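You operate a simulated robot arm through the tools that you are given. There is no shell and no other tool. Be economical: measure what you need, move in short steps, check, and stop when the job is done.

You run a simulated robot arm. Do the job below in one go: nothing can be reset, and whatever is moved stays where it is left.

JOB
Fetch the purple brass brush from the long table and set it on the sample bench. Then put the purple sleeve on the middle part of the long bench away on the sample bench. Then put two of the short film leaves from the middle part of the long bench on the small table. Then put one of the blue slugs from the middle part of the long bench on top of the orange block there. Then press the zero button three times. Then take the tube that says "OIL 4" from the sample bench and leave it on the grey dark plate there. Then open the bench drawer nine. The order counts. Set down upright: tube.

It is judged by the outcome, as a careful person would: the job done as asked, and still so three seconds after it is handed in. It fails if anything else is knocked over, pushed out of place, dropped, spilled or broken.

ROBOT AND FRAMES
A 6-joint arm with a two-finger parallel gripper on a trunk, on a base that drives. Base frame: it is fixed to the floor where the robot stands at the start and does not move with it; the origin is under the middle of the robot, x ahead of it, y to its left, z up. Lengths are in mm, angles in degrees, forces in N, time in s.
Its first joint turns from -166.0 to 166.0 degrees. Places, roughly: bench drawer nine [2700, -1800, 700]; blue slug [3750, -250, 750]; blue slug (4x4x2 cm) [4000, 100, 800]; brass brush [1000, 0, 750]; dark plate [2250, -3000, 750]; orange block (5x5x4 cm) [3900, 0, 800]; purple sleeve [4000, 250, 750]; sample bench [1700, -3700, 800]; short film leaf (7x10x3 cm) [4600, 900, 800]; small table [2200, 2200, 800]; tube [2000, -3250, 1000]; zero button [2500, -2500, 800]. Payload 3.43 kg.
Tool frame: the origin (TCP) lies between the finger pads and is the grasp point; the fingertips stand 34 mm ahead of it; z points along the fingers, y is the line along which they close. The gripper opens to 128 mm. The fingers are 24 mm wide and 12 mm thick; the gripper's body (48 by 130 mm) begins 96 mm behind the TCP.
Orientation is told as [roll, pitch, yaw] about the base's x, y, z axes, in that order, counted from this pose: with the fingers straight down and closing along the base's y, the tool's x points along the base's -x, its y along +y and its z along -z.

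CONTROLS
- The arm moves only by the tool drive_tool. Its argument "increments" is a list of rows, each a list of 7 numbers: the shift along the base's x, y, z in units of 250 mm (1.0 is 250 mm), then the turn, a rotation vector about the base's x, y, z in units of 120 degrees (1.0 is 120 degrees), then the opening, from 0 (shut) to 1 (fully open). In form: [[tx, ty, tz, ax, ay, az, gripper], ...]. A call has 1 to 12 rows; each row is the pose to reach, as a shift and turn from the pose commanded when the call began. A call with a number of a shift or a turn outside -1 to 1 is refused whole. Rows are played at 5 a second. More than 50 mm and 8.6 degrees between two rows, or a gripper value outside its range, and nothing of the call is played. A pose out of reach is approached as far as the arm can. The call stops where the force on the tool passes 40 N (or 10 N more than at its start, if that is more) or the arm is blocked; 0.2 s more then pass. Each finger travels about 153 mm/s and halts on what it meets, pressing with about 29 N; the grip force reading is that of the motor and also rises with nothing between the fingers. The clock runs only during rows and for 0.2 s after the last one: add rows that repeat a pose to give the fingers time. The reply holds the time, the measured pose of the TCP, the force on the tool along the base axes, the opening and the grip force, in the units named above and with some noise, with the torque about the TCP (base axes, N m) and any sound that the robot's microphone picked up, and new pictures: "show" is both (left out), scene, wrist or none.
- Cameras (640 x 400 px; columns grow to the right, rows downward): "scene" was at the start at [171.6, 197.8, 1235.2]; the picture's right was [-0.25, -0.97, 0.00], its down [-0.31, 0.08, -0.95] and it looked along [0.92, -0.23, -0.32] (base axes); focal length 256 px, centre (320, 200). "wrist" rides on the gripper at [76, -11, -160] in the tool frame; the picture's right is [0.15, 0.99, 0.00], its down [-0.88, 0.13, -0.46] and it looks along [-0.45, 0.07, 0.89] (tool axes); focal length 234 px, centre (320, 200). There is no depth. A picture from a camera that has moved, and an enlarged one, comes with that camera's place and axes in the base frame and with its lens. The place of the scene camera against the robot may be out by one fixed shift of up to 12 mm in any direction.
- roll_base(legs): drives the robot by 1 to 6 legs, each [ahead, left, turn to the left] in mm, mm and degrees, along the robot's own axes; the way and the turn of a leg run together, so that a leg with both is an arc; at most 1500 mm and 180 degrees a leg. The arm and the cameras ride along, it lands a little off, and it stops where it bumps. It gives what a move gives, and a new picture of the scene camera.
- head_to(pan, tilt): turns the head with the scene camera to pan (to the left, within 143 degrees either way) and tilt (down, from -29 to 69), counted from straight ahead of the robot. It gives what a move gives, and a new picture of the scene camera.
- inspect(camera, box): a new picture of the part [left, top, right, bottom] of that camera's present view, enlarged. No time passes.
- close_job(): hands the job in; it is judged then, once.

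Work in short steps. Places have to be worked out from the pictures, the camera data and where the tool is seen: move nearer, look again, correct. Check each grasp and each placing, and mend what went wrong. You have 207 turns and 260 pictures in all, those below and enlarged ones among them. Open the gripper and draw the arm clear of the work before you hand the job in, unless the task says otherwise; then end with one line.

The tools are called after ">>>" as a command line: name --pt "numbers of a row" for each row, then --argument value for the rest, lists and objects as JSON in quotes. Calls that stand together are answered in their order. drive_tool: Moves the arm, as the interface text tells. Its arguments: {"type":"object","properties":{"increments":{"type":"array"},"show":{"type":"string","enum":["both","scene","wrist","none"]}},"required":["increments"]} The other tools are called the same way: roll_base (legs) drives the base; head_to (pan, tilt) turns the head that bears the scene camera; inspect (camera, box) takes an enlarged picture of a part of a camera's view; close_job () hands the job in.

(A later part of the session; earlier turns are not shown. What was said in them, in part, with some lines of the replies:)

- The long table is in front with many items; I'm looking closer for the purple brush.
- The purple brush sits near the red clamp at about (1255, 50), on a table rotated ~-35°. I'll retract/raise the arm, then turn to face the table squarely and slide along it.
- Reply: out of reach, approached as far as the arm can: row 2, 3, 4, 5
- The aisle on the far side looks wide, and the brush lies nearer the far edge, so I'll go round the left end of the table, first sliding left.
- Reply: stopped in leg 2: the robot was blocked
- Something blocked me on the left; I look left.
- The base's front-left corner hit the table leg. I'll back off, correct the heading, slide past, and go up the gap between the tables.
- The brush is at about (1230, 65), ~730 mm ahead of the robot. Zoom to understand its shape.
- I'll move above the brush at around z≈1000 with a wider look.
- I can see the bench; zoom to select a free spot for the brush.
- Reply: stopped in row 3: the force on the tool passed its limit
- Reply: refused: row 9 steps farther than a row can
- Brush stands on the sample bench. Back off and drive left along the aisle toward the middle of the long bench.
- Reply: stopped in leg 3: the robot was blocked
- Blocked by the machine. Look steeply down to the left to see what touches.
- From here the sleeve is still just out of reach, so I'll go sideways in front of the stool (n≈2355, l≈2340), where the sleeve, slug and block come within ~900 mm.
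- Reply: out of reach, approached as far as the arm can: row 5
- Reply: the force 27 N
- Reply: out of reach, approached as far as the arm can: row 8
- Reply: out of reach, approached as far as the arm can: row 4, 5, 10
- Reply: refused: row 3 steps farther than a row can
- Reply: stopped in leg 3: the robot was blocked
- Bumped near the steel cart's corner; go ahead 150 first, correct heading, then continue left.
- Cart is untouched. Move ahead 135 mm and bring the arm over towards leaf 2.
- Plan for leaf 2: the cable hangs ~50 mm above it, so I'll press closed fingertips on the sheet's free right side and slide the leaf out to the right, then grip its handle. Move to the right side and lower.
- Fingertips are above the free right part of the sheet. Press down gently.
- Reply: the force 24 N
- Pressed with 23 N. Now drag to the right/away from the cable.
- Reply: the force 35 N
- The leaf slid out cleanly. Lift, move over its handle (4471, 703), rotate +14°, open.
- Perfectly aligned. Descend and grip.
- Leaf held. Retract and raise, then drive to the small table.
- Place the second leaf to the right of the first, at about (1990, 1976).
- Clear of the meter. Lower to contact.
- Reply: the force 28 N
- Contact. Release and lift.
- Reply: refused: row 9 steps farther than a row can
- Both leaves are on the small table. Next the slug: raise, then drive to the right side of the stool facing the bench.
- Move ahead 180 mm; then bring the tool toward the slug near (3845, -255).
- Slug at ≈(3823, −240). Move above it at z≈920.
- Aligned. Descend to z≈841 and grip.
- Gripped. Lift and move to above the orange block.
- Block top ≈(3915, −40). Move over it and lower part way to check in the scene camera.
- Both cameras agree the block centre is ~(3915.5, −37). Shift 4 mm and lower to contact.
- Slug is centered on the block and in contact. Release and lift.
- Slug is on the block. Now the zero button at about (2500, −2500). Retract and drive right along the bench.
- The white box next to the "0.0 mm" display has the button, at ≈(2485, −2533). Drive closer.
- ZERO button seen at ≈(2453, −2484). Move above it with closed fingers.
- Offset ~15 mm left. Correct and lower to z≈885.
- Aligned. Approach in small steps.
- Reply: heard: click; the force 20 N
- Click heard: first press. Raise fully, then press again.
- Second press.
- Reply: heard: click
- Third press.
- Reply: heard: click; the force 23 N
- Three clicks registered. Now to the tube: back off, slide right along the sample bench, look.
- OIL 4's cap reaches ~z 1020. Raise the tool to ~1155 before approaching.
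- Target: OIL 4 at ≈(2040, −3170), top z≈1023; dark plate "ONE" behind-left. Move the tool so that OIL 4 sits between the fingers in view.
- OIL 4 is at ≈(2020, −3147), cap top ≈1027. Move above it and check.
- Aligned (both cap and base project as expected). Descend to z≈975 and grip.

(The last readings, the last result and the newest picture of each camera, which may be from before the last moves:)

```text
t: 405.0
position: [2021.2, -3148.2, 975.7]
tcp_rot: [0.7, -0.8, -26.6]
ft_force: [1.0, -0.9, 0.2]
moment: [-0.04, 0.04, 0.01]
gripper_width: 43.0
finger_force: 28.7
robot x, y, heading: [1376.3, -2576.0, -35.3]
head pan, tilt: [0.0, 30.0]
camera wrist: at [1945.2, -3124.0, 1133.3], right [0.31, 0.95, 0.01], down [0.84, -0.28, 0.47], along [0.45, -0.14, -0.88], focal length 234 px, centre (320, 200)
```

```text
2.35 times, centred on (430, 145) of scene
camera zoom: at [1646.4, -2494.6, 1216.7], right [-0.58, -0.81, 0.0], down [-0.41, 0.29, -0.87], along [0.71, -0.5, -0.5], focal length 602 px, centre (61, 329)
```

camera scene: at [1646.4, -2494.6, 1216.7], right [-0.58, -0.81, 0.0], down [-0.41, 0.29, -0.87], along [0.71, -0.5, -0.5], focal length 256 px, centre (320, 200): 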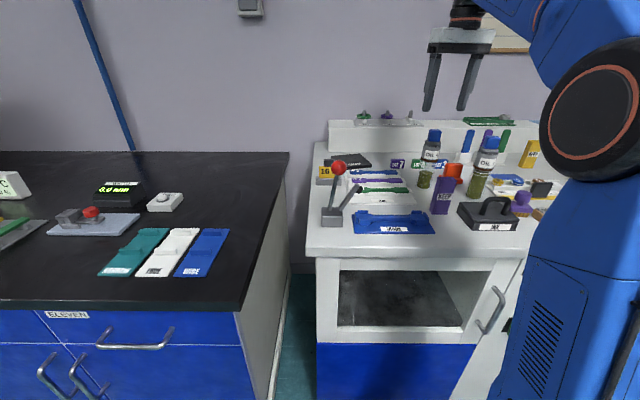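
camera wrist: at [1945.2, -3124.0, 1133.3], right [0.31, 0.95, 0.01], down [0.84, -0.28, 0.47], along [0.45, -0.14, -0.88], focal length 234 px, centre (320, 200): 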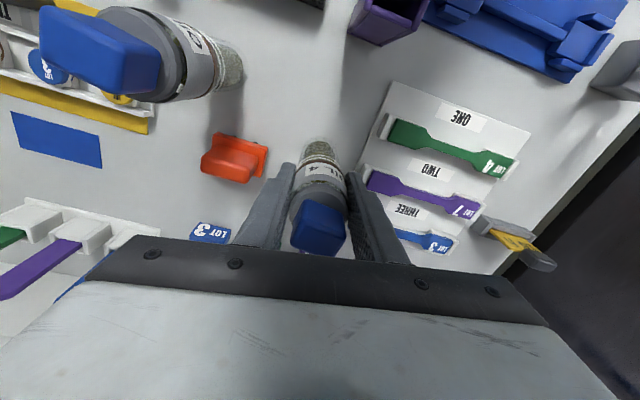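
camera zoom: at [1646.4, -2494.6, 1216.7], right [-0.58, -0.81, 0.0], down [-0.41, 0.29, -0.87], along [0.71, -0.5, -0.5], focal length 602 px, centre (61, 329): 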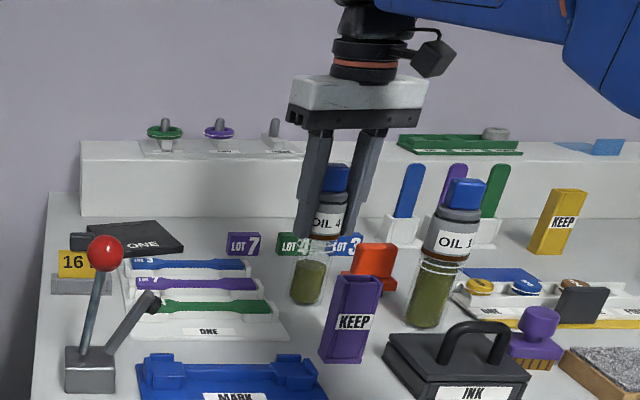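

Tube gripped. Lift 80 mm and check.

>>> drive_tool --pt "0 0 0.08 0 0 0 0.2" --pt "0 0 0.2 0 0 0 0.2" --pt "0 0 0.34 0 0 0 0.2" --show "none"

>>> roll_base --legs '[[70, 0, 0]]'

>>> inspect --camera "wrist" --box '[0, 0, 640, 400]'

```text
t: 405.8
position: [2019.1, -3146.6, 1061.4]
tcp_rot: [0.7, -0.8, -26.5]
ft_force: [-0.4, 0.3, -2.4]
moment: [0.01, 0.02, -0.01]
gripper_width: 42.7
finger_force: 29.0
robot x, y, heading: [1381.4, -2577.3, -35.4]
head pan, tilt: [0.0, 30.0]
```

```text
t: 406.9
position: [2076.5, -3188.9, 1061.3]
tcp_rot: [0.7, -0.8, -26.6]
ft_force: [-0.1, 0.5, -1.8]
moment: [0.02, 0.03, 0.0]
gripper_width: 43.0
finger_force: 29.0
robot x, y, heading: [1437.1, -2616.1, -35.6]
head pan, tilt: [0.0, 30.0]
camera scene: at [1704.2, -2535.9, 1216.7], right [-0.58, -0.81, 0.0], down [-0.41, 0.29, -0.87], along [0.71, -0.5, -0.5], focal length 256 px, centre (320, 200)
```

scene: 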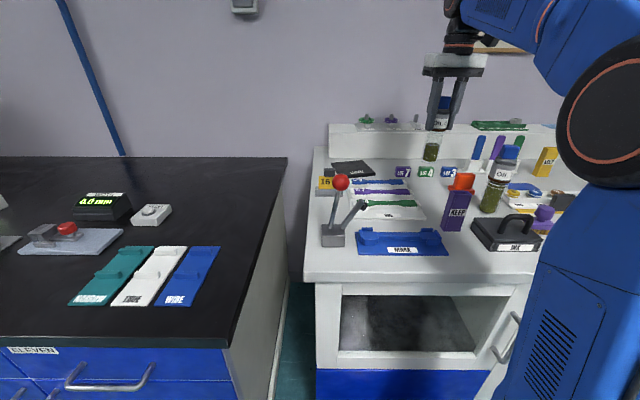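

```text
1.00 times, centred on (320, 200) of wrist
camera zoom: at [2001.6, -3164.9, 1218.6], right [0.31, 0.95, 0.01], down [0.84, -0.28, 0.47], along [0.45, -0.14, -0.88], focal length 234 px, centre (320, 200)
```

zoom: 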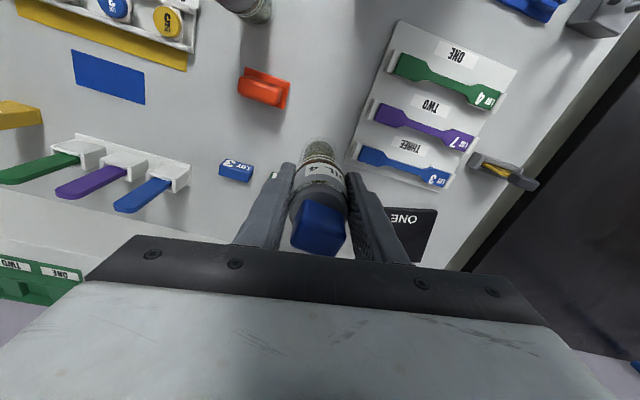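

Tube lifted; plate centre ≈(2300, −3104). Move the tube over it at this height.

>>> drive_tool --pt "0.17 0.065 0 0 0 0 0.2" --pt "0.34 0.13 0 0 0 0 0.2" --pt "0.51 0.195 0 0 0 0 0.2" --pt "0.68 0.26 0 0 0 0 0.2" --pt "0.84 0.325 0 0 0 0 0.2"

>>> inspect --camera "scene" --box '[290, 80, 470, 220]'

```text
t: 408.1
position: [2285.1, -3109.7, 1060.7]
tcp_rot: [0.8, -0.8, -26.6]
ft_force: [-1.5, -0.2, -2.1]
moment: [0.05, -0.06, 0.01]
gripper_width: 42.6
finger_force: 28.8
robot x, y, heading: [1437.8, -2617.0, -35.6]
head pan, tilt: [0.0, 30.0]
camera scene: at [1703.8, -2536.1, 1216.8], right [-0.58, -0.81, 0.0], down [-0.41, 0.29, -0.87], along [0.7, -0.5, -0.5], focal length 256 px, centre (320, 200)
camera wrist: at [2211.2, -3085.5, 1218.3], right [0.31, 0.95, 0.01], down [0.84, -0.28, 0.47], along [0.45, -0.14, -0.88], focal length 234 px, centre (320, 200)
```

scene: 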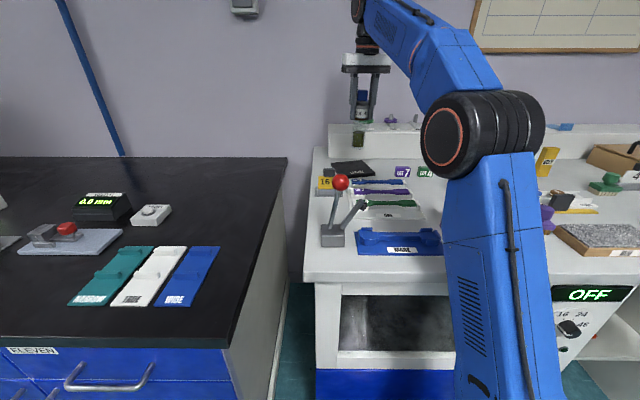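
wrist: 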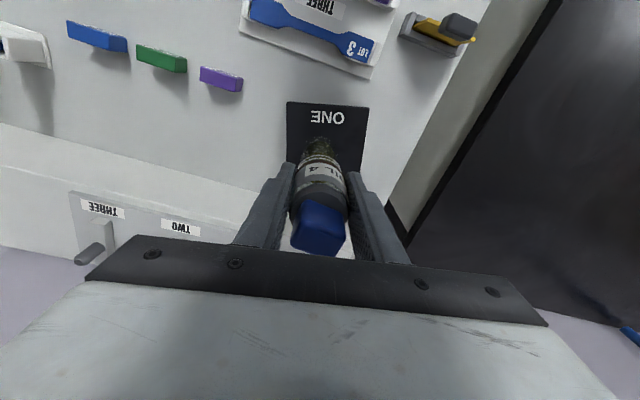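

```text
2.86 times, centred on (380, 150) of scene
camera zoom: at [1703.8, -2536.1, 1216.8], right [-0.58, -0.81, 0.0], down [-0.41, 0.29, -0.87], along [0.7, -0.5, -0.5], focal length 732 px, centre (149, 343)
```

zoom: 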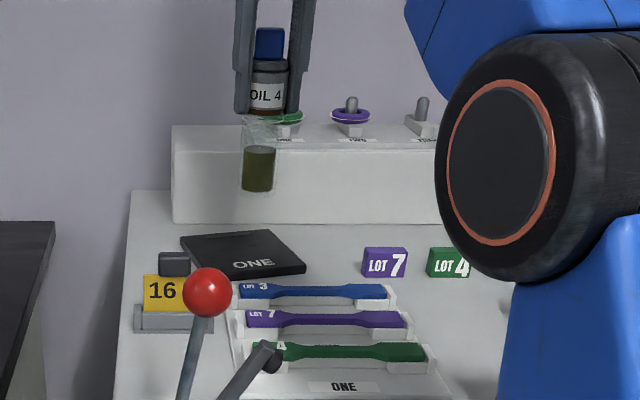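

Over the plate; shift ~8 mm right and lower.

>>> drive_tool --pt "0.03 0.03 -0.06 0 0 0 0.2" --pt "0.03 0.03 -0.16 0 0 0 0.2" --pt "0.03 0.03 -0.22 0 0 0 0.2" --show "wrist"

>>> inspect --camera "scene" --box '[290, 80, 470, 220]'

```text
t: 408.9
position: [2295.3, -3100.7, 1003.9]
tcp_rot: [0.7, -0.9, -26.5]
ft_force: [-1.0, -0.1, -2.8]
moment: [-0.04, 0.03, 0.01]
gripper_width: 43.0
finger_force: 29.0
robot x, y, heading: [1437.1, -2618.5, -35.7]
head pan, tilt: [0.0, 30.0]
camera wrist: at [2219.5, -3076.7, 1162.7], right [0.31, 0.95, 0.01], down [0.84, -0.28, 0.47], along [0.45, -0.14, -0.88], focal length 234 px, centre (320, 200)
```

wrist: 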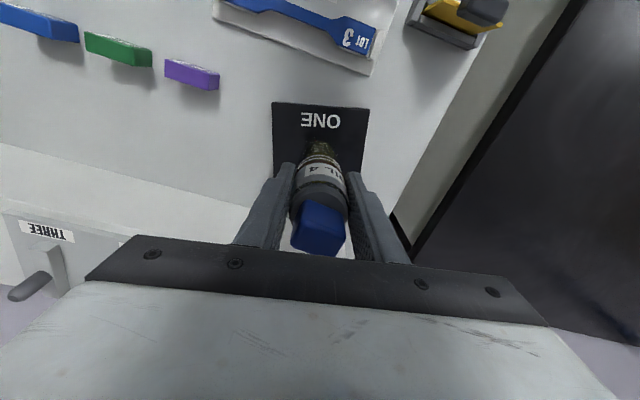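

```text
2.86 times, centred on (380, 150) of scene
camera zoom: at [1704.2, -2535.9, 1216.7], right [-0.58, -0.81, 0.0], down [-0.41, 0.29, -0.87], along [0.71, -0.5, -0.5], focal length 732 px, centre (149, 343)
```

zoom: 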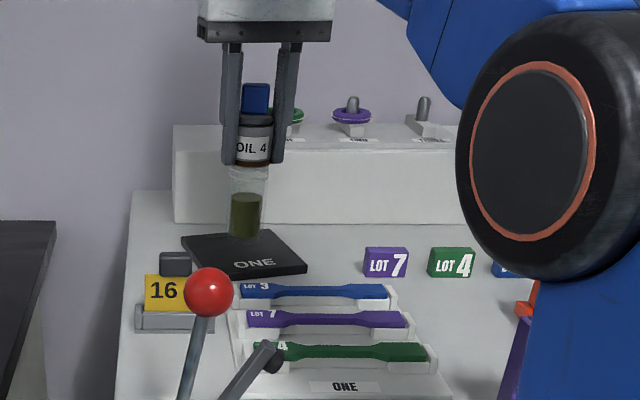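

Centred over the plate. Lower to contact in small steps.

>>> drive_tool --pt "0 0 -0.03 0 0 0 0.2" --pt "0 0 -0.045 0 0 0 0.2" --pt "0 0 -0.053 0 0 0 0.2" --pt "0 0 -0.06 0 0 0 0.2" --pt "0 0 -0.066 0 0 0 0.2" --show "none"

```text
t: 410.1
position: [2294.0, -3100.4, 987.0]
tcp_rot: [0.7, -0.8, -26.5]
ft_force: [1.1, -0.7, -2.0]
moment: [0.02, 0.02, 0.06]
gripper_width: 42.8
finger_force: 29.4
robot x, y, heading: [1438.6, -2618.3, -35.4]
head pan, tilt: [0.0, 30.0]
```

>>> drive_tool --pt "0 0 -0.008 0 0 0 0.2" --pt "0 0 -0.016 0 0 0 0.2" --pt "0 0 -0.022 0 0 0 0.2" --show "none"

>>> inspect --camera "scene" --box '[320, 100, 440, 200]'

```text
t: 410.9
position: [2293.8, -3099.2, 986.8]
tcp_rot: [0.8, -1.0, -26.5]
ft_force: [8.4, 1.5, 32.4]
moment: [-0.11, -0.61, 0.01]
gripper_width: 42.5
finger_force: 28.9
robot x, y, heading: [1439.5, -2616.5, -35.4]
head pan, tilt: [0.0, 30.0]
```

```text
4.00 times, centred on (380, 150) of scene
camera zoom: at [1703.4, -2535.2, 1216.9], right [-0.58, -0.81, 0.0], down [-0.41, 0.29, -0.87], along [0.71, -0.5, -0.5], focal length 1024 px, centre (80, 400)
```

zoom: 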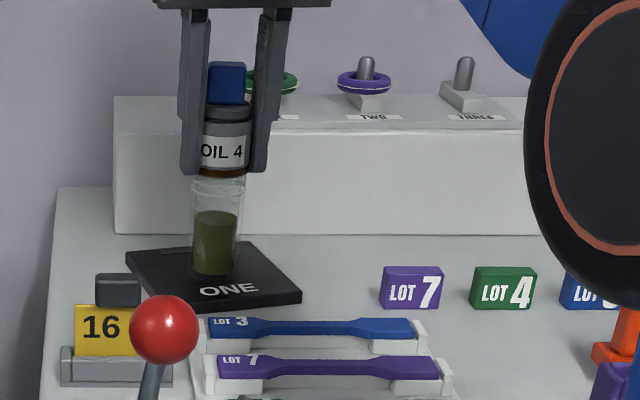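

Contact on the plate. Relieve the force, open slowly, lift straight up.

>>> drive_tool --pt "0 0 0.018 0 0 0 0.2" --pt "0 0 0.018 0 0 0 0.2" --pt "0 0 0.018 0 0 0 0.34" --pt "0 0 0.018 0 0 0 0.45" --pt "0 0 0.018 0 0 0 0.6" --pt "0 0 0.018 0 0 0 0.6" --show "none"

>>> inspect --camera "scene" --box '[320, 100, 440, 200]'

```text
t: 412.2
position: [2294.8, -3100.1, 987.0]
tcp_rot: [0.7, -0.9, -26.5]
ft_force: [-0.6, -0.5, -0.7]
moment: [0.0, 0.04, -0.03]
gripper_width: 76.7
finger_force: 0.2
robot x, y, heading: [1433.8, -2619.0, -35.3]
head pan, tilt: [0.0, 30.0]
```

```text
4.00 times, centred on (380, 150) of scene
camera zoom: at [1704.2, -2535.9, 1216.7], right [-0.58, -0.81, 0.0], down [-0.41, 0.29, -0.87], along [0.71, -0.5, -0.5], focal length 1024 px, centre (80, 400)
```

zoom: 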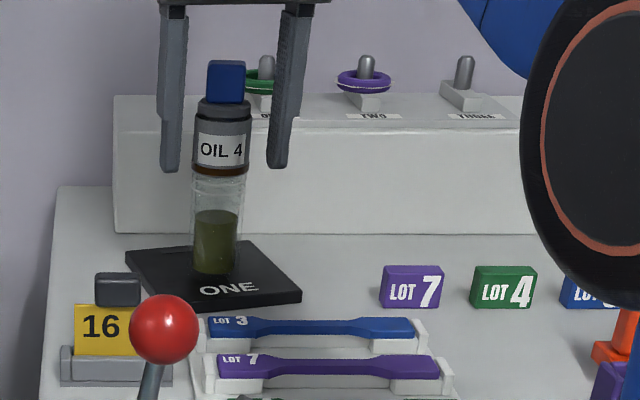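

Tube stands upright on the plate. Lift straight up.

>>> drive_tool --pt "0 0 0.16 0 0 0 0.6" --pt "0 0 0.34 0 0 0 0.6" --pt "0 0 0.48 0 0 0 0.6" --pt "-0.16 0.08 0.54 0 0 0 0.6" --pt "-0.32 0.16 0.6 0 0 0 0.6" --pt "-0.48 0.24 0.66 0 0 0 0.6" --pt "-0.64 0.34 0.68 0 0 0 0.5" --pt "-0.8 0.44 0.68 0 0 0 0.4" --show "scene"

```text
t: 414.1
position: [2096.5, -2990.5, 1156.0]
tcp_rot: [0.7, -0.7, -26.4]
ft_force: [0.2, -0.2, -0.2]
moment: [0.05, 0.08, -0.01]
gripper_width: 51.1
finger_force: 0.1
out of reach, approached as far as the arm can: row 3, 4
robot x, y, heading: [1438.7, -2615.1, -35.5]
head pan, tilt: [0.0, 30.0]
camera scene: at [1704.7, -2536.1, 1216.6], right [-0.58, -0.81, 0.0], down [-0.41, 0.29, -0.87], along [0.7, -0.5, -0.5], focal length 256 px, centre (320, 200)
```

scene: 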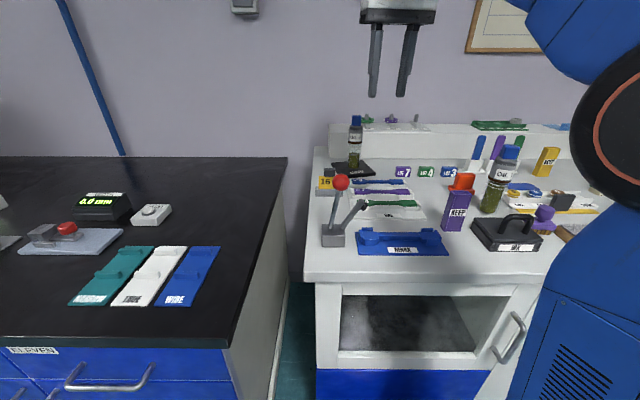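

Now drawer nine. Back away and drive left to it (l≈150).

>>> roll_base --legs '[[-470, 0, 0], [0, 1450, 0]]'

>>> head_to --pan 0 --tilt 40

```text
t: 423.7
position: [2545.7, -1565.2, 1157.1]
tcp_rot: [0.7, -0.8, -28.1]
ft_force: [-0.3, -0.4, 0.2]
moment: [-0.02, -0.01, 0.0]
gripper_width: 51.1
finger_force: 0.0
robot x, y, heading: [1895.4, -1172.9, -37.0]
head pan, tilt: [0.0, 30.0]
camera scene: at [2165.9, -1100.7, 1216.7], right [-0.6, -0.8, 0.0], down [-0.4, 0.3, -0.87], along [0.69, -0.52, -0.5], focal length 256 px, centre (320, 200)
```

scene: 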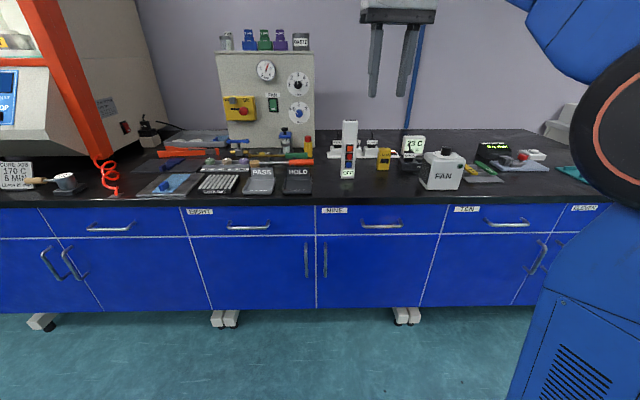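

```text
t: 424.4
position: [2545.6, -1565.8, 1156.0]
tcp_rot: [0.7, -0.8, -28.0]
ft_force: [-0.4, -0.3, 0.6]
moment: [-0.02, -0.01, 0.0]
gripper_width: 51.2
finger_force: 0.0
robot x, y, heading: [1898.6, -1174.5, -36.9]
head pan, tilt: [0.0, 40.0]
camera scene: at [2161.6, -1097.4, 1201.4], right [-0.6, -0.8, 0.0], down [-0.51, 0.39, -0.77], along [0.61, -0.46, -0.64], focal length 256 px, centre (320, 200)
```

scene: 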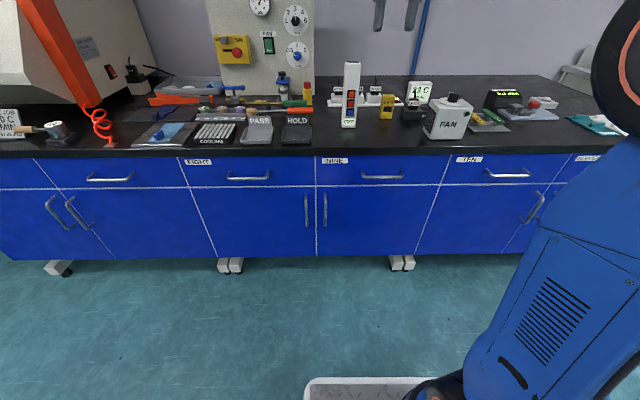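

Drawer NINE's handle is at roughly n≈3100, z≈710. First correct heading, then lower/retract the tool and yaw it +83° so that the closing axis will become vertical after pitching.

>>> roll_base --legs '[[0, 0, 1.6]]'

>>> drive_tool --pt "-0.025 0.017 -0.08 0 0 0.0627 0.4" --pt "-0.05 0.034 -0.16 0 0 0.1254 0.4" --pt "-0.075 0.05 -0.24 0 0 0.188 0.4" --pt "-0.1 0.067 -0.32 0 0 0.251 0.4" --pt "-0.125 0.084 -0.4 0 0 0.3135 0.4" --pt "-0.15 0.1 -0.48 0 0 0.376 0.4" --pt "-0.175 0.118 -0.56 0 0 0.439 0.4" --pt "-0.2 0.134 -0.64 0 0 0.5016 0.4" --pt "-0.225 0.15 -0.72 0 0 0.564 0.4" --pt "-0.25 0.168 -0.8 0 0 0.627 0.4" --pt "-0.26 0.185 -0.8 0 0 0.678 0.4"

```text
t: 425.1
position: [2557.6, -1547.6, 1158.0]
tcp_rot: [0.6, -0.8, -26.5]
ft_force: [-0.5, 0.2, 0.1]
moment: [0.02, -0.02, 0.0]
gripper_width: 51.2
finger_force: 0.0
robot x, y, heading: [1898.2, -1174.9, -35.4]
head pan, tilt: [0.0, 40.0]
camera scene: at [2159.3, -1089.9, 1201.4], right [-0.58, -0.81, 0.0], down [-0.52, 0.37, -0.77], along [0.62, -0.44, -0.64], focal length 256 px, centre (320, 200)
```

scene: 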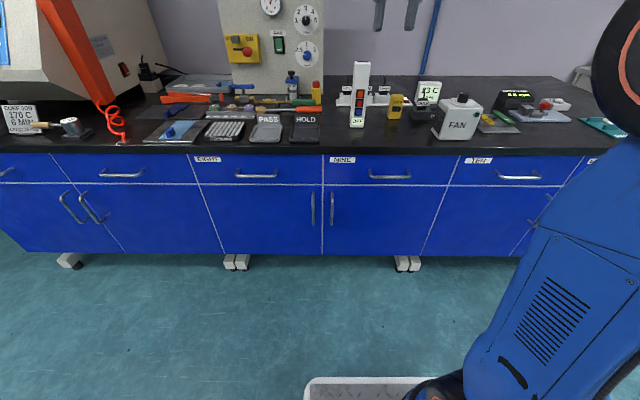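

```text
t: 427.6
position: [2490.8, -1501.6, 958.2]
tcp_rot: [0.7, -0.8, 55.1]
ft_force: [-0.6, -0.5, -0.2]
moment: [0.02, 0.03, -0.01]
gripper_width: 51.2
finger_force: 0.0
robot x, y, heading: [1900.3, -1173.0, -35.3]
head pan, tilt: [0.0, 40.0]
camera scene: at [2159.3, -1089.9, 1201.4], right [-0.58, -0.81, 0.0], down [-0.52, 0.37, -0.77], along [0.62, -0.44, -0.64], focal length 256 px, centre (320, 200)
camera wrist: at [2457.8, -1571.3, 1115.6], right [-0.89, 0.45, 0.01], down [0.4, 0.79, 0.47], along [0.2, 0.42, -0.88], focal length 234 px, centre (320, 200)
```

scene: 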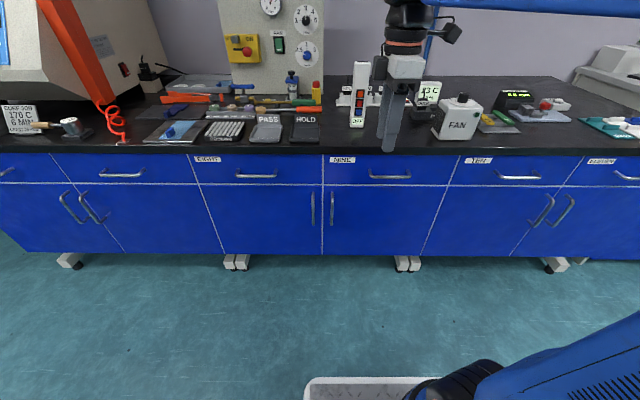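
wrist: 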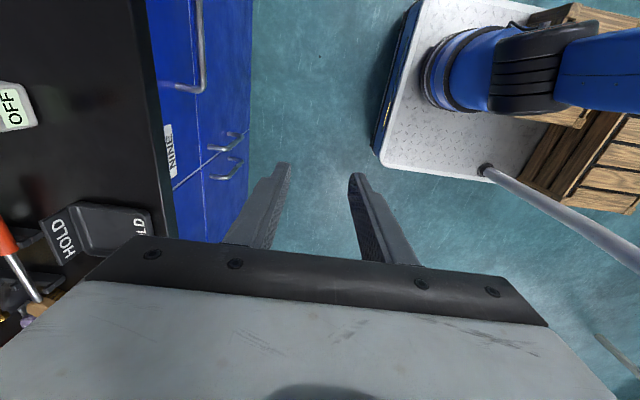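

Now pitch the tool forward 90° (fingers toward the drawer) while lowering to z≈760 in front of the handle.

>>> drive_tool --pt "-0.02 -0.03 -0.07 -0.0394 -0.0556 0 0.4" --pt "-0.04 -0.06 -0.14 -0.0788 -0.1112 0 0.4" --pt "-0.06 -0.09 -0.21 -0.1182 -0.1668 0 0.4" --pt "-0.08 -0.12 -0.28 -0.1576 -0.2224 0 0.4" --pt "-0.1 -0.15 -0.35 -0.197 -0.278 0 0.4" --pt "-0.12 -0.18 -0.42 -0.2364 -0.3336 0 0.4" --pt "-0.14 -0.21 -0.49 -0.2758 -0.3892 0 0.4" --pt "-0.16 -0.24 -0.56 -0.3152 -0.4448 0 0.4" --pt "-0.18 -0.27 -0.63 -0.3546 -0.5004 0 0.4" --pt "-0.2 -0.3 -0.7 -0.394 -0.556 0 0.4" --pt "-0.228 -0.324 -0.77 -0.4335 -0.612 0 0.4"

```text
t: 429.9
position: [2516.8, -1643.3, 896.3]
tcp_rot: [-89.1, 0.1, 55.1]
ft_force: [0.6, 0.1, -0.3]
moment: [-0.01, 0.04, -0.04]
gripper_width: 51.2
finger_force: 0.0
out of reach, approached as far as the arm can: row 8, 9, 10, 11
robot x, y, heading: [1897.9, -1173.9, -35.3]
head pan, tilt: [0.0, 40.0]
camera scene: at [2159.1, -1089.9, 1201.4], right [-0.58, -0.81, 0.0], down [-0.52, 0.37, -0.77], along [0.62, -0.44, -0.64], focal length 256 px, centre (320, 200)
camera wrist: at [2343.9, -1613.4, 910.2], right [-0.1, -0.11, -0.99], down [0.13, 0.98, -0.12], along [0.99, -0.14, -0.08], focal length 234 px, centre (320, 200)
```

scene: 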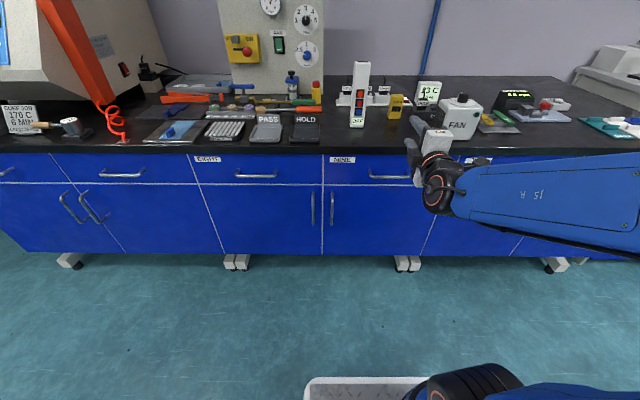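
wrist: 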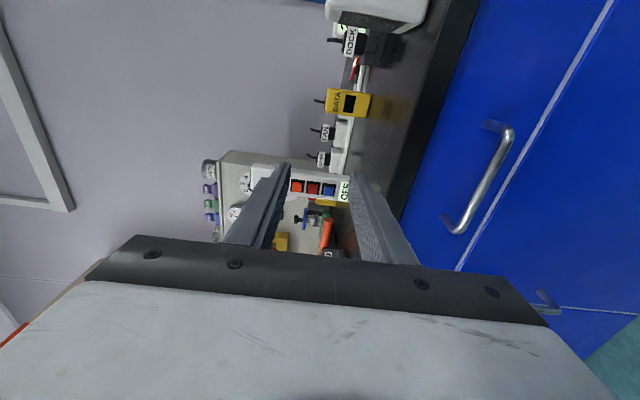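

Orientation reached, but too close to the arm's shoulder to lower. Back the base up 200 mm and then lower.

>>> roll_base --legs '[[-200, 0, 0]]'

>>> drive_tool --pt "0 0 -0.1 0 0 0 0.4" --pt "0 0 -0.2 0 0 0 0.4" --pt "0 0 -0.3 0 0 0 0.4"

```text
t: 431.6
position: [2356.1, -1523.4, 897.2]
tcp_rot: [-89.1, 0.4, 55.3]
ft_force: [-0.7, 0.3, 0.7]
moment: [-0.02, 0.04, 0.03]
gripper_width: 51.2
finger_force: 0.1
robot x, y, heading: [1732.0, -1061.0, -35.4]
head pan, tilt: [0.0, 40.0]
camera scene: at [1995.4, -973.2, 1201.4], right [-0.58, -0.82, 0.0], down [-0.52, 0.37, -0.77], along [0.63, -0.44, -0.64], focal length 256 px, centre (320, 200)
```

scene: 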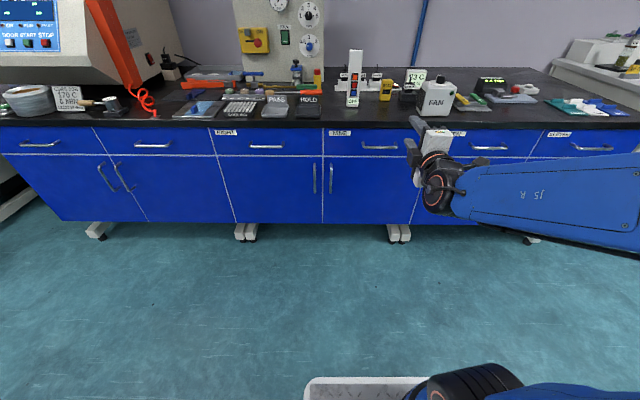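

```text
t: 432.4
position: [2394.9, -1537.2, 855.8]
tcp_rot: [-89.1, 0.3, 55.0]
ft_force: [-1.3, 0.8, 0.2]
moment: [0.01, 0.02, -0.03]
gripper_width: 51.2
finger_force: 0.0
out of reach, approached as far as the arm can: row 1, 2, 3
robot x, y, heading: [1732.0, -1059.6, -35.3]
head pan, tilt: [0.0, 40.0]
camera scene: at [1995.1, -973.1, 1201.4], right [-0.58, -0.82, 0.0], down [-0.52, 0.37, -0.77], along [0.63, -0.44, -0.64], focal length 256 px, centre (320, 200)
camera wrist: at [2221.2, -1506.5, 869.6], right [-0.1, -0.11, -0.99], down [0.13, 0.98, -0.13], along [0.99, -0.14, -0.08], focal length 234 px, centre (320, 200)
```

scene: 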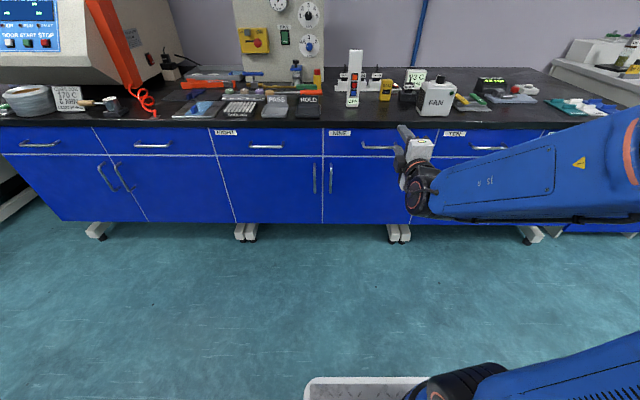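
wrist: 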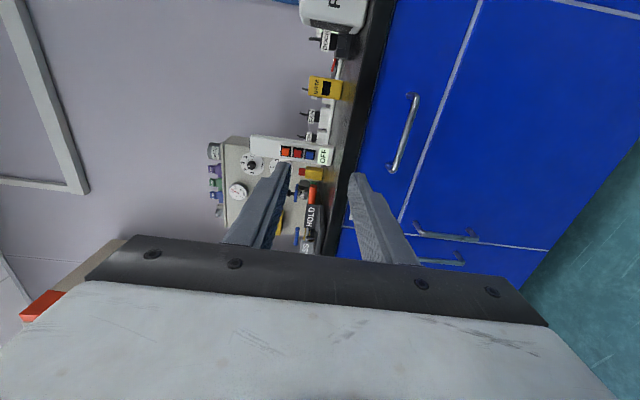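

The minimum reach grows as it lowers; extend forward 150 mm toward the drawer while descending.

>>> drive_tool --pt "0.16 -0.11 0 0 0 0 0.4" --pt "0.32 -0.23 0 0 0 0 0.4" --pt "0.48 -0.34 -0.08 0 0 0 0.4" --pt "0.56 -0.4 -0.24 0 0 0 0.4" --pt "0.56 -0.4 -0.4 0 0 0 0.4"

```text
refused: row 3 steps farther than a row can; nothing moved
```

>>> drive_tool --pt "0.15 -0.1 0 0 0 0 0.4" --pt "0.3 -0.2 0 0 0 0 0.4" --pt "0.44 -0.3 -0.07 0 0 0 0.4" --pt "0.54 -0.38 -0.2 0 0 0 0.4" --pt "0.56 -0.4 -0.36 0 0 0 0.4"

```text
t: 433.6
position: [2545.4, -1608.5, 774.9]
tcp_rot: [-88.7, 0.3, 53.4]
ft_force: [-0.6, 0.2, 0.3]
moment: [0.02, 0.04, 0.03]
gripper_width: 51.1
finger_force: 0.0
out of reach, approached as far as the arm can: row 1, 2, 3, 4, 5
robot x, y, heading: [1728.0, -1061.8, -35.3]
head pan, tilt: [0.0, 40.0]
camera scene: at [1995.1, -973.1, 1201.4], right [-0.58, -0.82, 0.0], down [-0.52, 0.37, -0.77], along [0.63, -0.44, -0.64], focal length 256 px, centre (320, 200)
camera wrist: at [2374.3, -1573.7, 789.2], right [-0.11, -0.11, -0.99], down [0.16, 0.98, -0.13], along [0.98, -0.17, -0.09], focal length 234 px, centre (320, 200)
```

scene: 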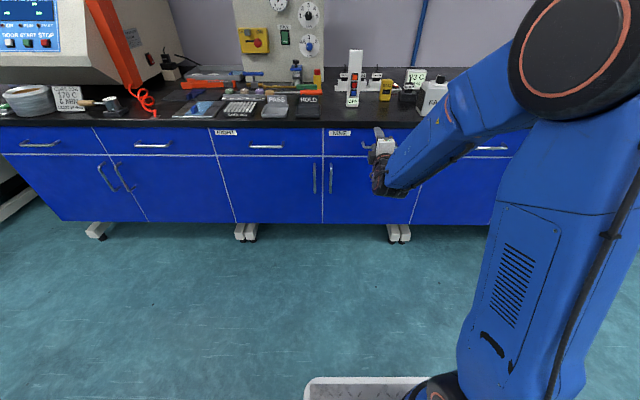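
wrist: 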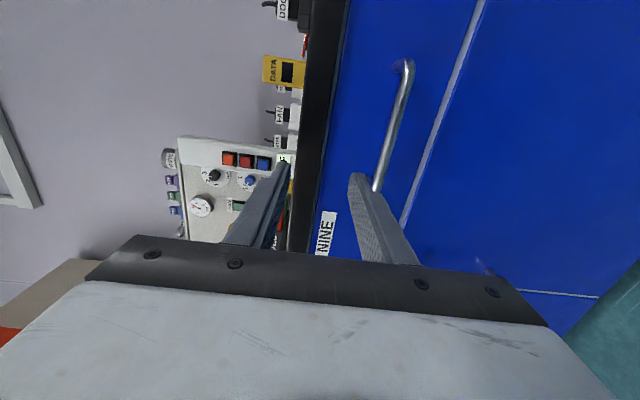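

Still limited on the near side; back the base up another 130 mm so the arm is more extended, then extend toward the handle.

>>> roll_base --legs '[[-130, 0, 0]]'

>>> drive_tool --pt "0.15 -0.11 -0.02 0 0 0 0.4" --pt "0.3 -0.22 -0.04 0 0 0 0.4" --pt "0.45 -0.33 -0.06 0 0 0 0.4" --show "wrist"

```text
t: 434.8
position: [2440.4, -1533.2, 773.7]
tcp_rot: [-88.8, 0.3, 53.4]
ft_force: [-0.6, 0.6, -0.1]
moment: [-0.01, 0.0, 0.03]
gripper_width: 51.2
finger_force: 0.0
robot x, y, heading: [1627.6, -980.3, -35.2]
head pan, tilt: [0.0, 40.0]
camera scene: at [1889.8, -898.6, 1201.4], right [-0.58, -0.82, 0.0], down [-0.52, 0.37, -0.77], along [0.63, -0.44, -0.64], focal length 256 px, centre (320, 200)
```

scene: 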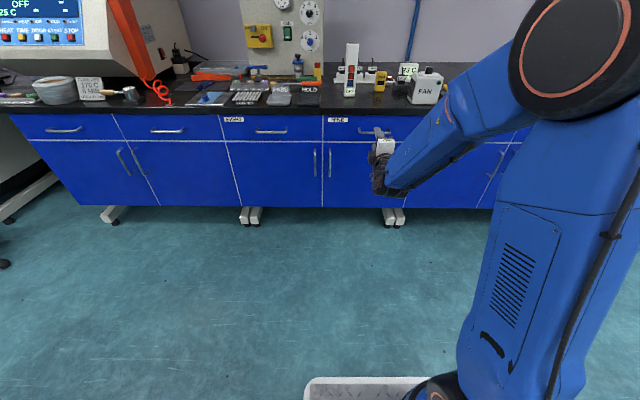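

```text
t: 435.6
position: [2559.3, -1610.1, 763.7]
tcp_rot: [-88.7, 0.3, 52.7]
ft_force: [-0.6, 0.3, 0.8]
moment: [0.03, 0.05, 0.01]
gripper_width: 51.4
finger_force: 0.1
out of reach, approached as far as the arm can: row 2, 3
robot x, y, heading: [1623.8, -984.5, -35.5]
head pan, tilt: [0.0, 40.0]
camera wrist: at [2387.4, -1571.9, 778.7], right [-0.11, -0.11, -0.99], down [0.17, 0.98, -0.12], along [0.98, -0.18, -0.09], focal length 234 px, centre (320, 200)
```

wrist: 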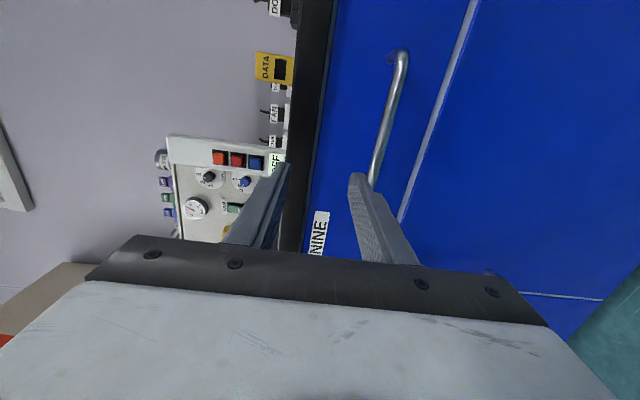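

The fully horizontal pose hits a wrist limit. Use a 60° tilt instead (fingers 30° below horizontal), rotating back by 30°.

>>> drive_tool --pt "0 0 0.04 0.036 0.051 0 0.4" --pt "0 0 0.08 0.072 0.102 0 0.4" --pt "0 0 0.1 0.108 0.153 0 0.4" --pt "0 0 0.1 0.1445 0.204 0 0.4"

```text
t: 436.6
position: [2557.2, -1608.6, 784.8]
tcp_rot: [-60.7, 1.1, 53.6]
ft_force: [0.1, -0.3, 0.1]
moment: [-0.02, -0.04, -0.01]
gripper_width: 51.3
finger_force: 0.1
robot x, y, heading: [1627.0, -983.4, -35.3]
head pan, tilt: [0.0, 40.0]
camera scene: at [1889.8, -898.6, 1201.4], right [-0.58, -0.82, 0.0], down [-0.52, 0.37, -0.77], along [0.63, -0.44, -0.64], focal length 256 px, centre (320, 200)
camera wrist: at [2406.7, -1589.2, 875.8], right [-0.49, 0.16, -0.86], down [0.15, 0.98, 0.09], along [0.86, -0.09, -0.5], focal length 234 px, centre (320, 200)
```

scene: 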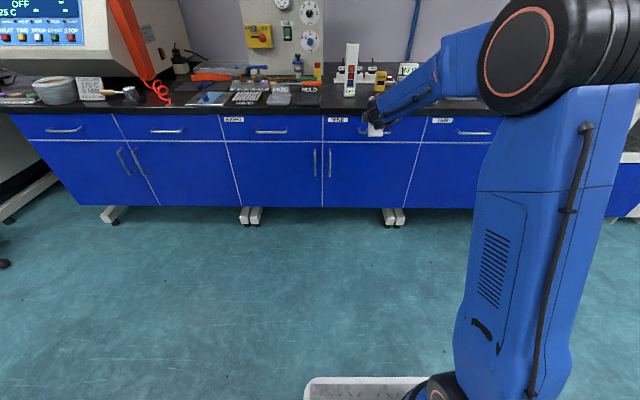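
wrist: 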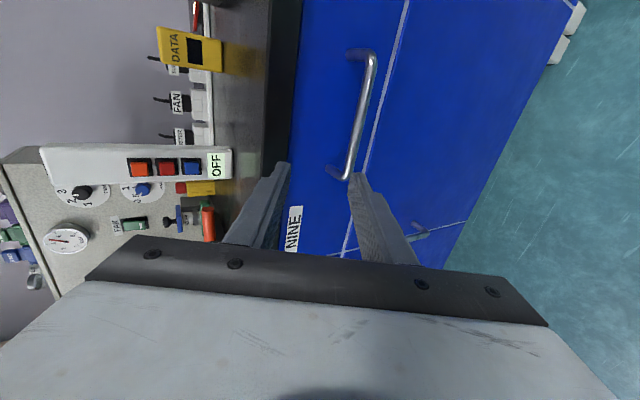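

Handle bar triangulates to n≈3087, l≈113, z≈706. Move to a standoff along the finger direction with a 30 mm opening.

>>> drive_tool --pt "-0.06 -0.09 -0.08 0 0 0 0.24" --pt "-0.12 -0.172 -0.16 0 0 0 0.24" --show "wrist"

```text
t: 437.2
position: [2527.9, -1651.3, 748.6]
tcp_rot: [-58.7, 0.9, 53.9]
ft_force: [0.5, 0.1, 0.3]
moment: [0.04, 0.03, 0.0]
gripper_width: 30.7
finger_force: 0.0
robot x, y, heading: [1628.0, -986.4, -35.2]
head pan, tilt: [0.0, 40.0]
camera wrist: at [2378.9, -1633.0, 841.8], right [-0.51, 0.17, -0.84], down [0.15, 0.98, 0.11], along [0.85, -0.07, -0.53], focal length 234 px, centre (320, 200)
```

wrist: 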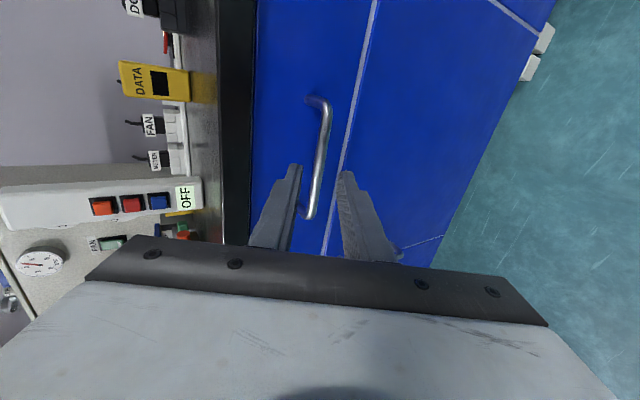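

Bar is centred between the fingers. Advance 56 mm along the finger axis.

>>> drive_tool --pt "0.08 -0.056 -0.06 0 0 0 0.24" --pt "0.13 -0.092 -0.097 0 0 0 0.24" --pt "0.156 -0.11 -0.116 0 0 0 0.24" --show "wrist"

```text
t: 438.0
position: [2568.2, -1678.6, 716.4]
tcp_rot: [-58.8, 0.9, 53.7]
ft_force: [-0.5, -0.4, 0.6]
moment: [-0.01, 0.05, 0.01]
gripper_width: 30.5
finger_force: 0.1
robot x, y, heading: [1626.4, -983.0, -35.2]
head pan, tilt: [0.0, 40.0]
camera wrist: at [2419.8, -1661.0, 810.9], right [-0.51, 0.17, -0.84], down [0.15, 0.98, 0.11], along [0.85, -0.07, -0.53], focal length 234 px, centre (320, 200)
```

wrist: 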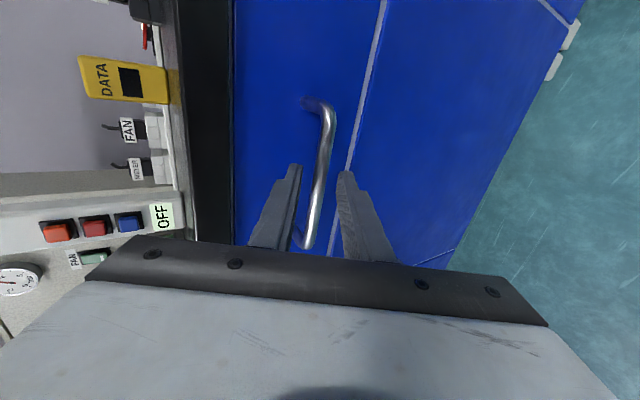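

The bar looks to be between the fingertips. Close and see whether it stops on the bar.

>>> drive_tool --pt "0 0 0 0 0 0 0.12" --pt "0 0 0 0 0 0 0.0" --pt "0 0 0 0 0 0 0.0" --show "wrist"

```text
t: 438.8
position: [2569.7, -1678.8, 719.6]
tcp_rot: [-58.8, 0.8, 53.7]
ft_force: [2.1, -1.4, 8.8]
moment: [0.25, -0.44, -0.34]
gripper_width: 12.1
finger_force: 44.6
robot x, y, heading: [1625.6, -982.2, -35.5]
head pan, tilt: [0.0, 40.0]
camera wrist: at [2419.7, -1660.8, 811.7], right [-0.51, 0.17, -0.84], down [0.15, 0.98, 0.11], along [0.85, -0.07, -0.52], focal length 234 px, centre (320, 200)
```

wrist: 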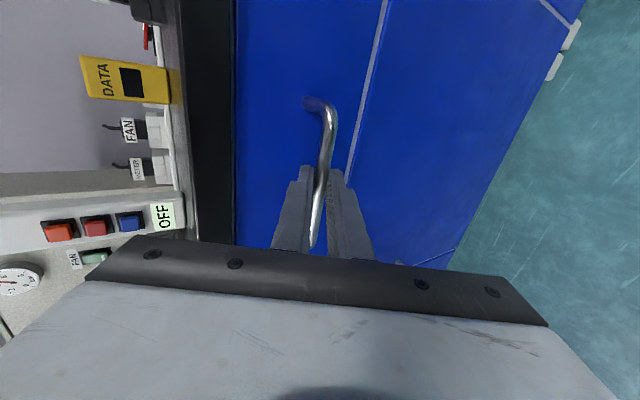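

Gripped the bar (12 mm). Pull back 90 mm with the arm.

>>> drive_tool --pt "-0.03 0.021 0 0 0 0 0" --pt "-0.06 0.042 0 0 0 0 0" --pt "-0.1 0.07 0 0 0 0 0" --pt "-0.14 0.099 0 0 0 0 0" --pt "-0.18 0.127 0 0 0 0 0" --pt "-0.22 0.156 0 0 0 0 0" --pt "-0.26 0.184 0 0 0 0 0" --pt "-0.3 0.212 0 0 0 0 0"

```text
t: 440.4
position: [2505.8, -1632.0, 717.9]
tcp_rot: [-59.0, 0.9, 53.9]
ft_force: [2.4, 2.6, 3.2]
moment: [0.66, -0.55, 0.22]
gripper_width: 11.7
finger_force: 45.3
robot x, y, heading: [1625.5, -984.0, -35.6]
head pan, tilt: [0.0, 40.0]
stopped in row 8: the force on the tool passed its limit (the readings are from after the stop); the commanded pose is now the measured one
camera scene: at [1889.8, -898.1, 1201.4], right [-0.58, -0.82, 0.0], down [-0.53, 0.37, -0.77], along [0.63, -0.44, -0.64], focal length 256 px, centre (320, 200)
camera wrist: at [2356.4, -1615.4, 811.3], right [-0.51, 0.17, -0.85], down [0.15, 0.98, 0.11], along [0.85, -0.07, -0.52], focal length 234 px, centre (320, 200)
```

scene: 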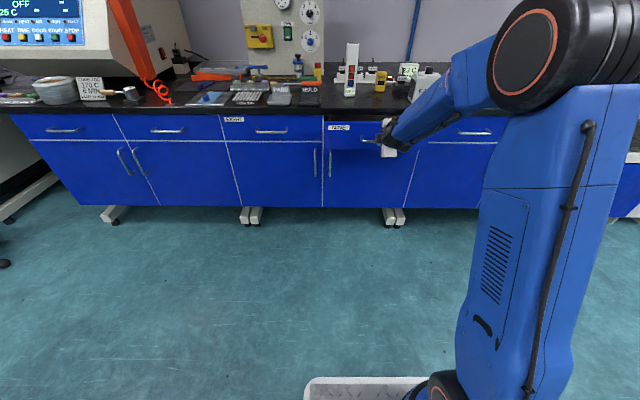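
wrist: 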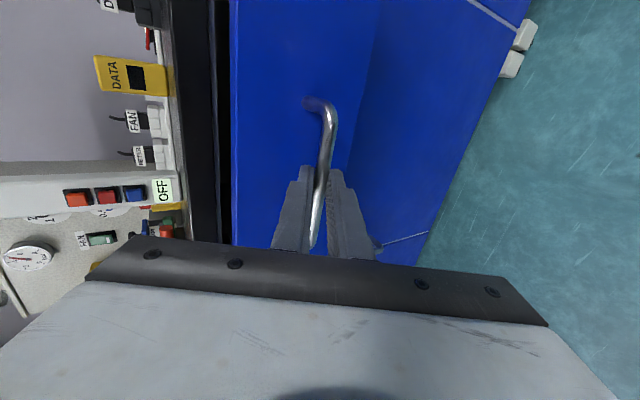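

The drawer is opening (≈77 mm). Continue pulling by slowly backing the base.

>>> roll_base --legs '[[-100, 0, 0]]'

```text
t: 441.6
position: [2424.6, -1574.2, 718.3]
tcp_rot: [-58.9, 0.9, 53.8]
ft_force: [10.9, 13.9, 9.5]
moment: [0.67, -0.75, 0.27]
gripper_width: 11.6
finger_force: 44.4
robot x, y, heading: [1545.1, -924.9, -35.1]
head pan, tilt: [0.0, 40.0]
camera scene: at [1808.6, -840.2, 1201.3], right [-0.58, -0.82, 0.0], down [-0.53, 0.37, -0.77], along [0.63, -0.44, -0.64], focal length 256 px, centre (320, 200)
```

scene: 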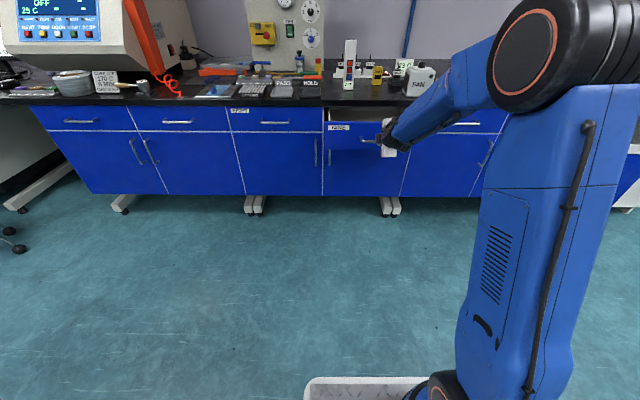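

Works well (~177 mm open). Continue 100 mm more.

>>> roll_base --legs '[[-100, 0, 0]]'

>>> inspect --camera "scene" --box '[280, 80, 460, 200]'

```text
t: 442.7
position: [2344.1, -1516.7, 717.3]
tcp_rot: [-59.1, 1.0, 54.1]
ft_force: [1.7, 1.3, 4.1]
moment: [0.53, -0.49, -0.3]
gripper_width: 11.8
finger_force: 44.7
robot x, y, heading: [1464.8, -867.0, -35.0]
head pan, tilt: [0.0, 40.0]
camera scene: at [1726.7, -782.6, 1201.4], right [-0.58, -0.82, 0.0], down [-0.53, 0.37, -0.77], along [0.63, -0.44, -0.64], focal length 256 px, centre (320, 200)
```

scene: 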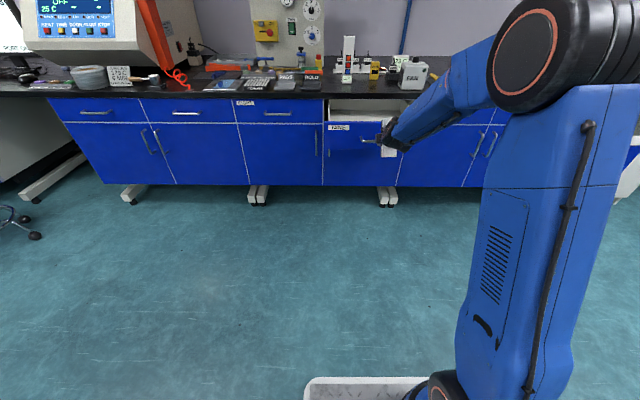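

```text
3.33 times, centred on (370, 140) of scene
camera zoom: at [1726.7, -782.6, 1201.4], right [-0.58, -0.82, 0.0], down [-0.53, 0.37, -0.77], along [0.63, -0.44, -0.64], focal length 853 px, centre (153, 400)
```

zoom: 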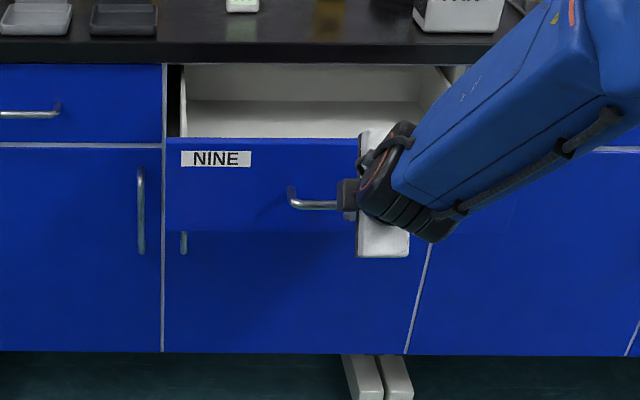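

~277 mm open. A bit more (50 mm) to be safe.

>>> roll_base --legs '[[-50, 0, 0]]'

```text
t: 443.7
position: [2318.2, -1498.8, 725.3]
tcp_rot: [-59.7, 0.9, 53.8]
ft_force: [0.0, -0.5, 1.1]
moment: [0.02, 0.03, 0.0]
gripper_width: 0.3
finger_force: 33.2
robot x, y, heading: [1432.1, -847.9, -35.1]
head pan, tilt: [0.0, 40.0]
stopped in leg 1: the force on the tool passed its limit (the readings are from after the stop); the commanded pose is now the measured one
camera scene: at [1697.3, -761.8, 1201.4], right [-0.58, -0.82, 0.0], down [-0.53, 0.37, -0.77], along [0.63, -0.44, -0.64], focal length 256 px, centre (320, 200)
```

scene: 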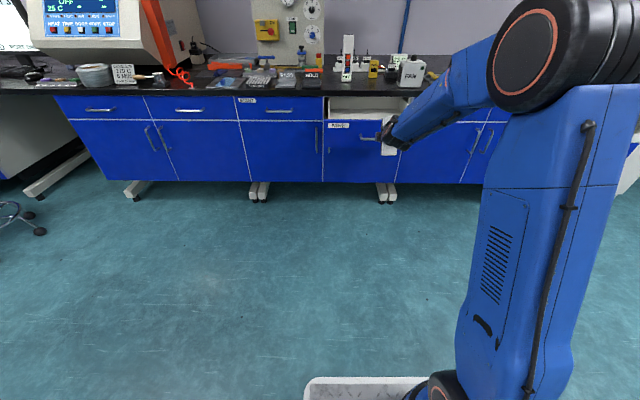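

The drawer hit its end stop and the fingers slipped off the bar—fully open. Back away, open gripper and look.

>>> roll_base --legs '[[-250, 0, 0]]'

>>> drive_tool --pt "0 0 0.04 0 0 0 0.2" --pt "0 0 0.1 0 0 0 0.5" --pt "0 0 0.2 0 0 0 0.5"

>>> inspect --camera "scene" --box '[260, 60, 460, 180]'

```text
t: 445.5
position: [2116.1, -1348.5, 724.5]
tcp_rot: [-59.9, 0.9, 54.2]
ft_force: [0.1, 0.0, -0.1]
moment: [-0.03, 0.01, 0.01]
gripper_width: 0.0
finger_force: 33.0
robot x, y, heading: [1223.9, -705.9, -34.8]
head pan, tilt: [0.0, 40.0]
camera scene: at [1490.6, -616.2, 1201.4], right [-0.57, -0.82, 0.0], down [-0.53, 0.37, -0.77], along [0.63, -0.44, -0.64], focal length 256 px, centre (320, 200)
```

scene: 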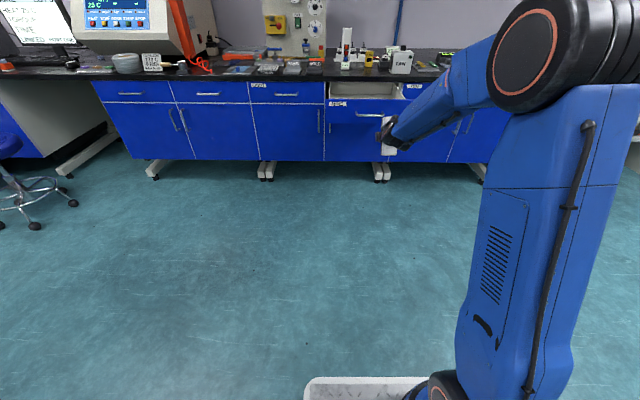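

```text
t: 446.3
position: [2116.2, -1348.4, 774.1]
tcp_rot: [-59.7, 0.9, 54.3]
ft_force: [2.0, -0.5, 0.2]
moment: [-0.02, -0.02, 0.03]
gripper_width: 63.8
finger_force: 0.0
robot x, y, heading: [1226.5, -703.3, -34.7]
head pan, tilt: [0.0, 40.0]
camera scene: at [1490.7, -616.2, 1201.4], right [-0.57, -0.82, 0.0], down [-0.53, 0.37, -0.77], along [0.63, -0.44, -0.64], focal length 256 px, centre (320, 200)
camera wrist: at [1966.6, -1330.2, 866.0], right [-0.5, 0.16, -0.85], down [0.14, 0.98, 0.1], along [0.86, -0.07, -0.51], focal length 234 px, centre (320, 200)
```

scene: 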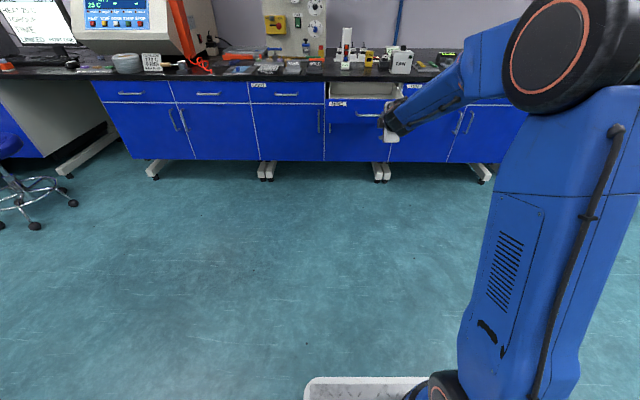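
wrist: 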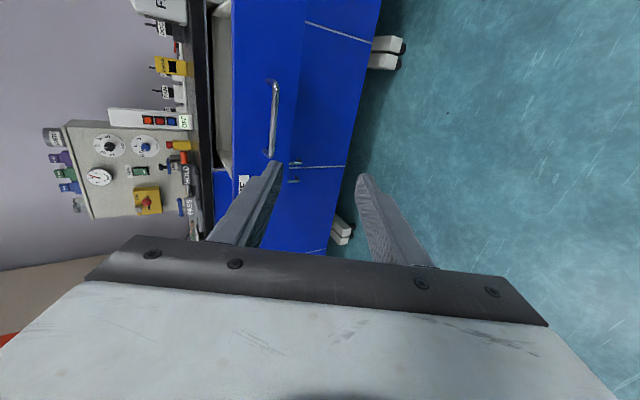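

```text
3.20 times, centred on (360, 120) of scene
camera zoom: at [1490.7, -616.2, 1201.4], right [-0.57, -0.82, 0.0], down [-0.53, 0.37, -0.77], along [0.63, -0.44, -0.64], focal length 819 px, centre (192, 456)
```

zoom: 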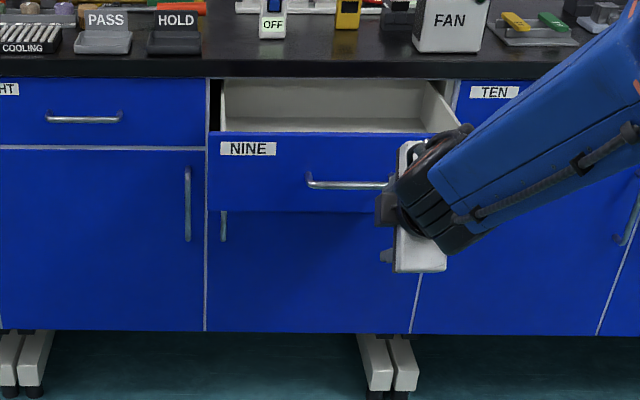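

Drawer nine is fully open, the gripper is open and the arm is clear. All the steps are done in order, so I hand in the job.

>>> close_job

```text
The job is handed in.
```

I did all seven steps in the order you gave, then handed the job in with the gripper open and the arm clear. While driving, the base stopped against a long-table leg, the machine in front of the long bench, and probably the steel cart. The cart looked undisturbed when I checked; I did not look back at the table or the machine.
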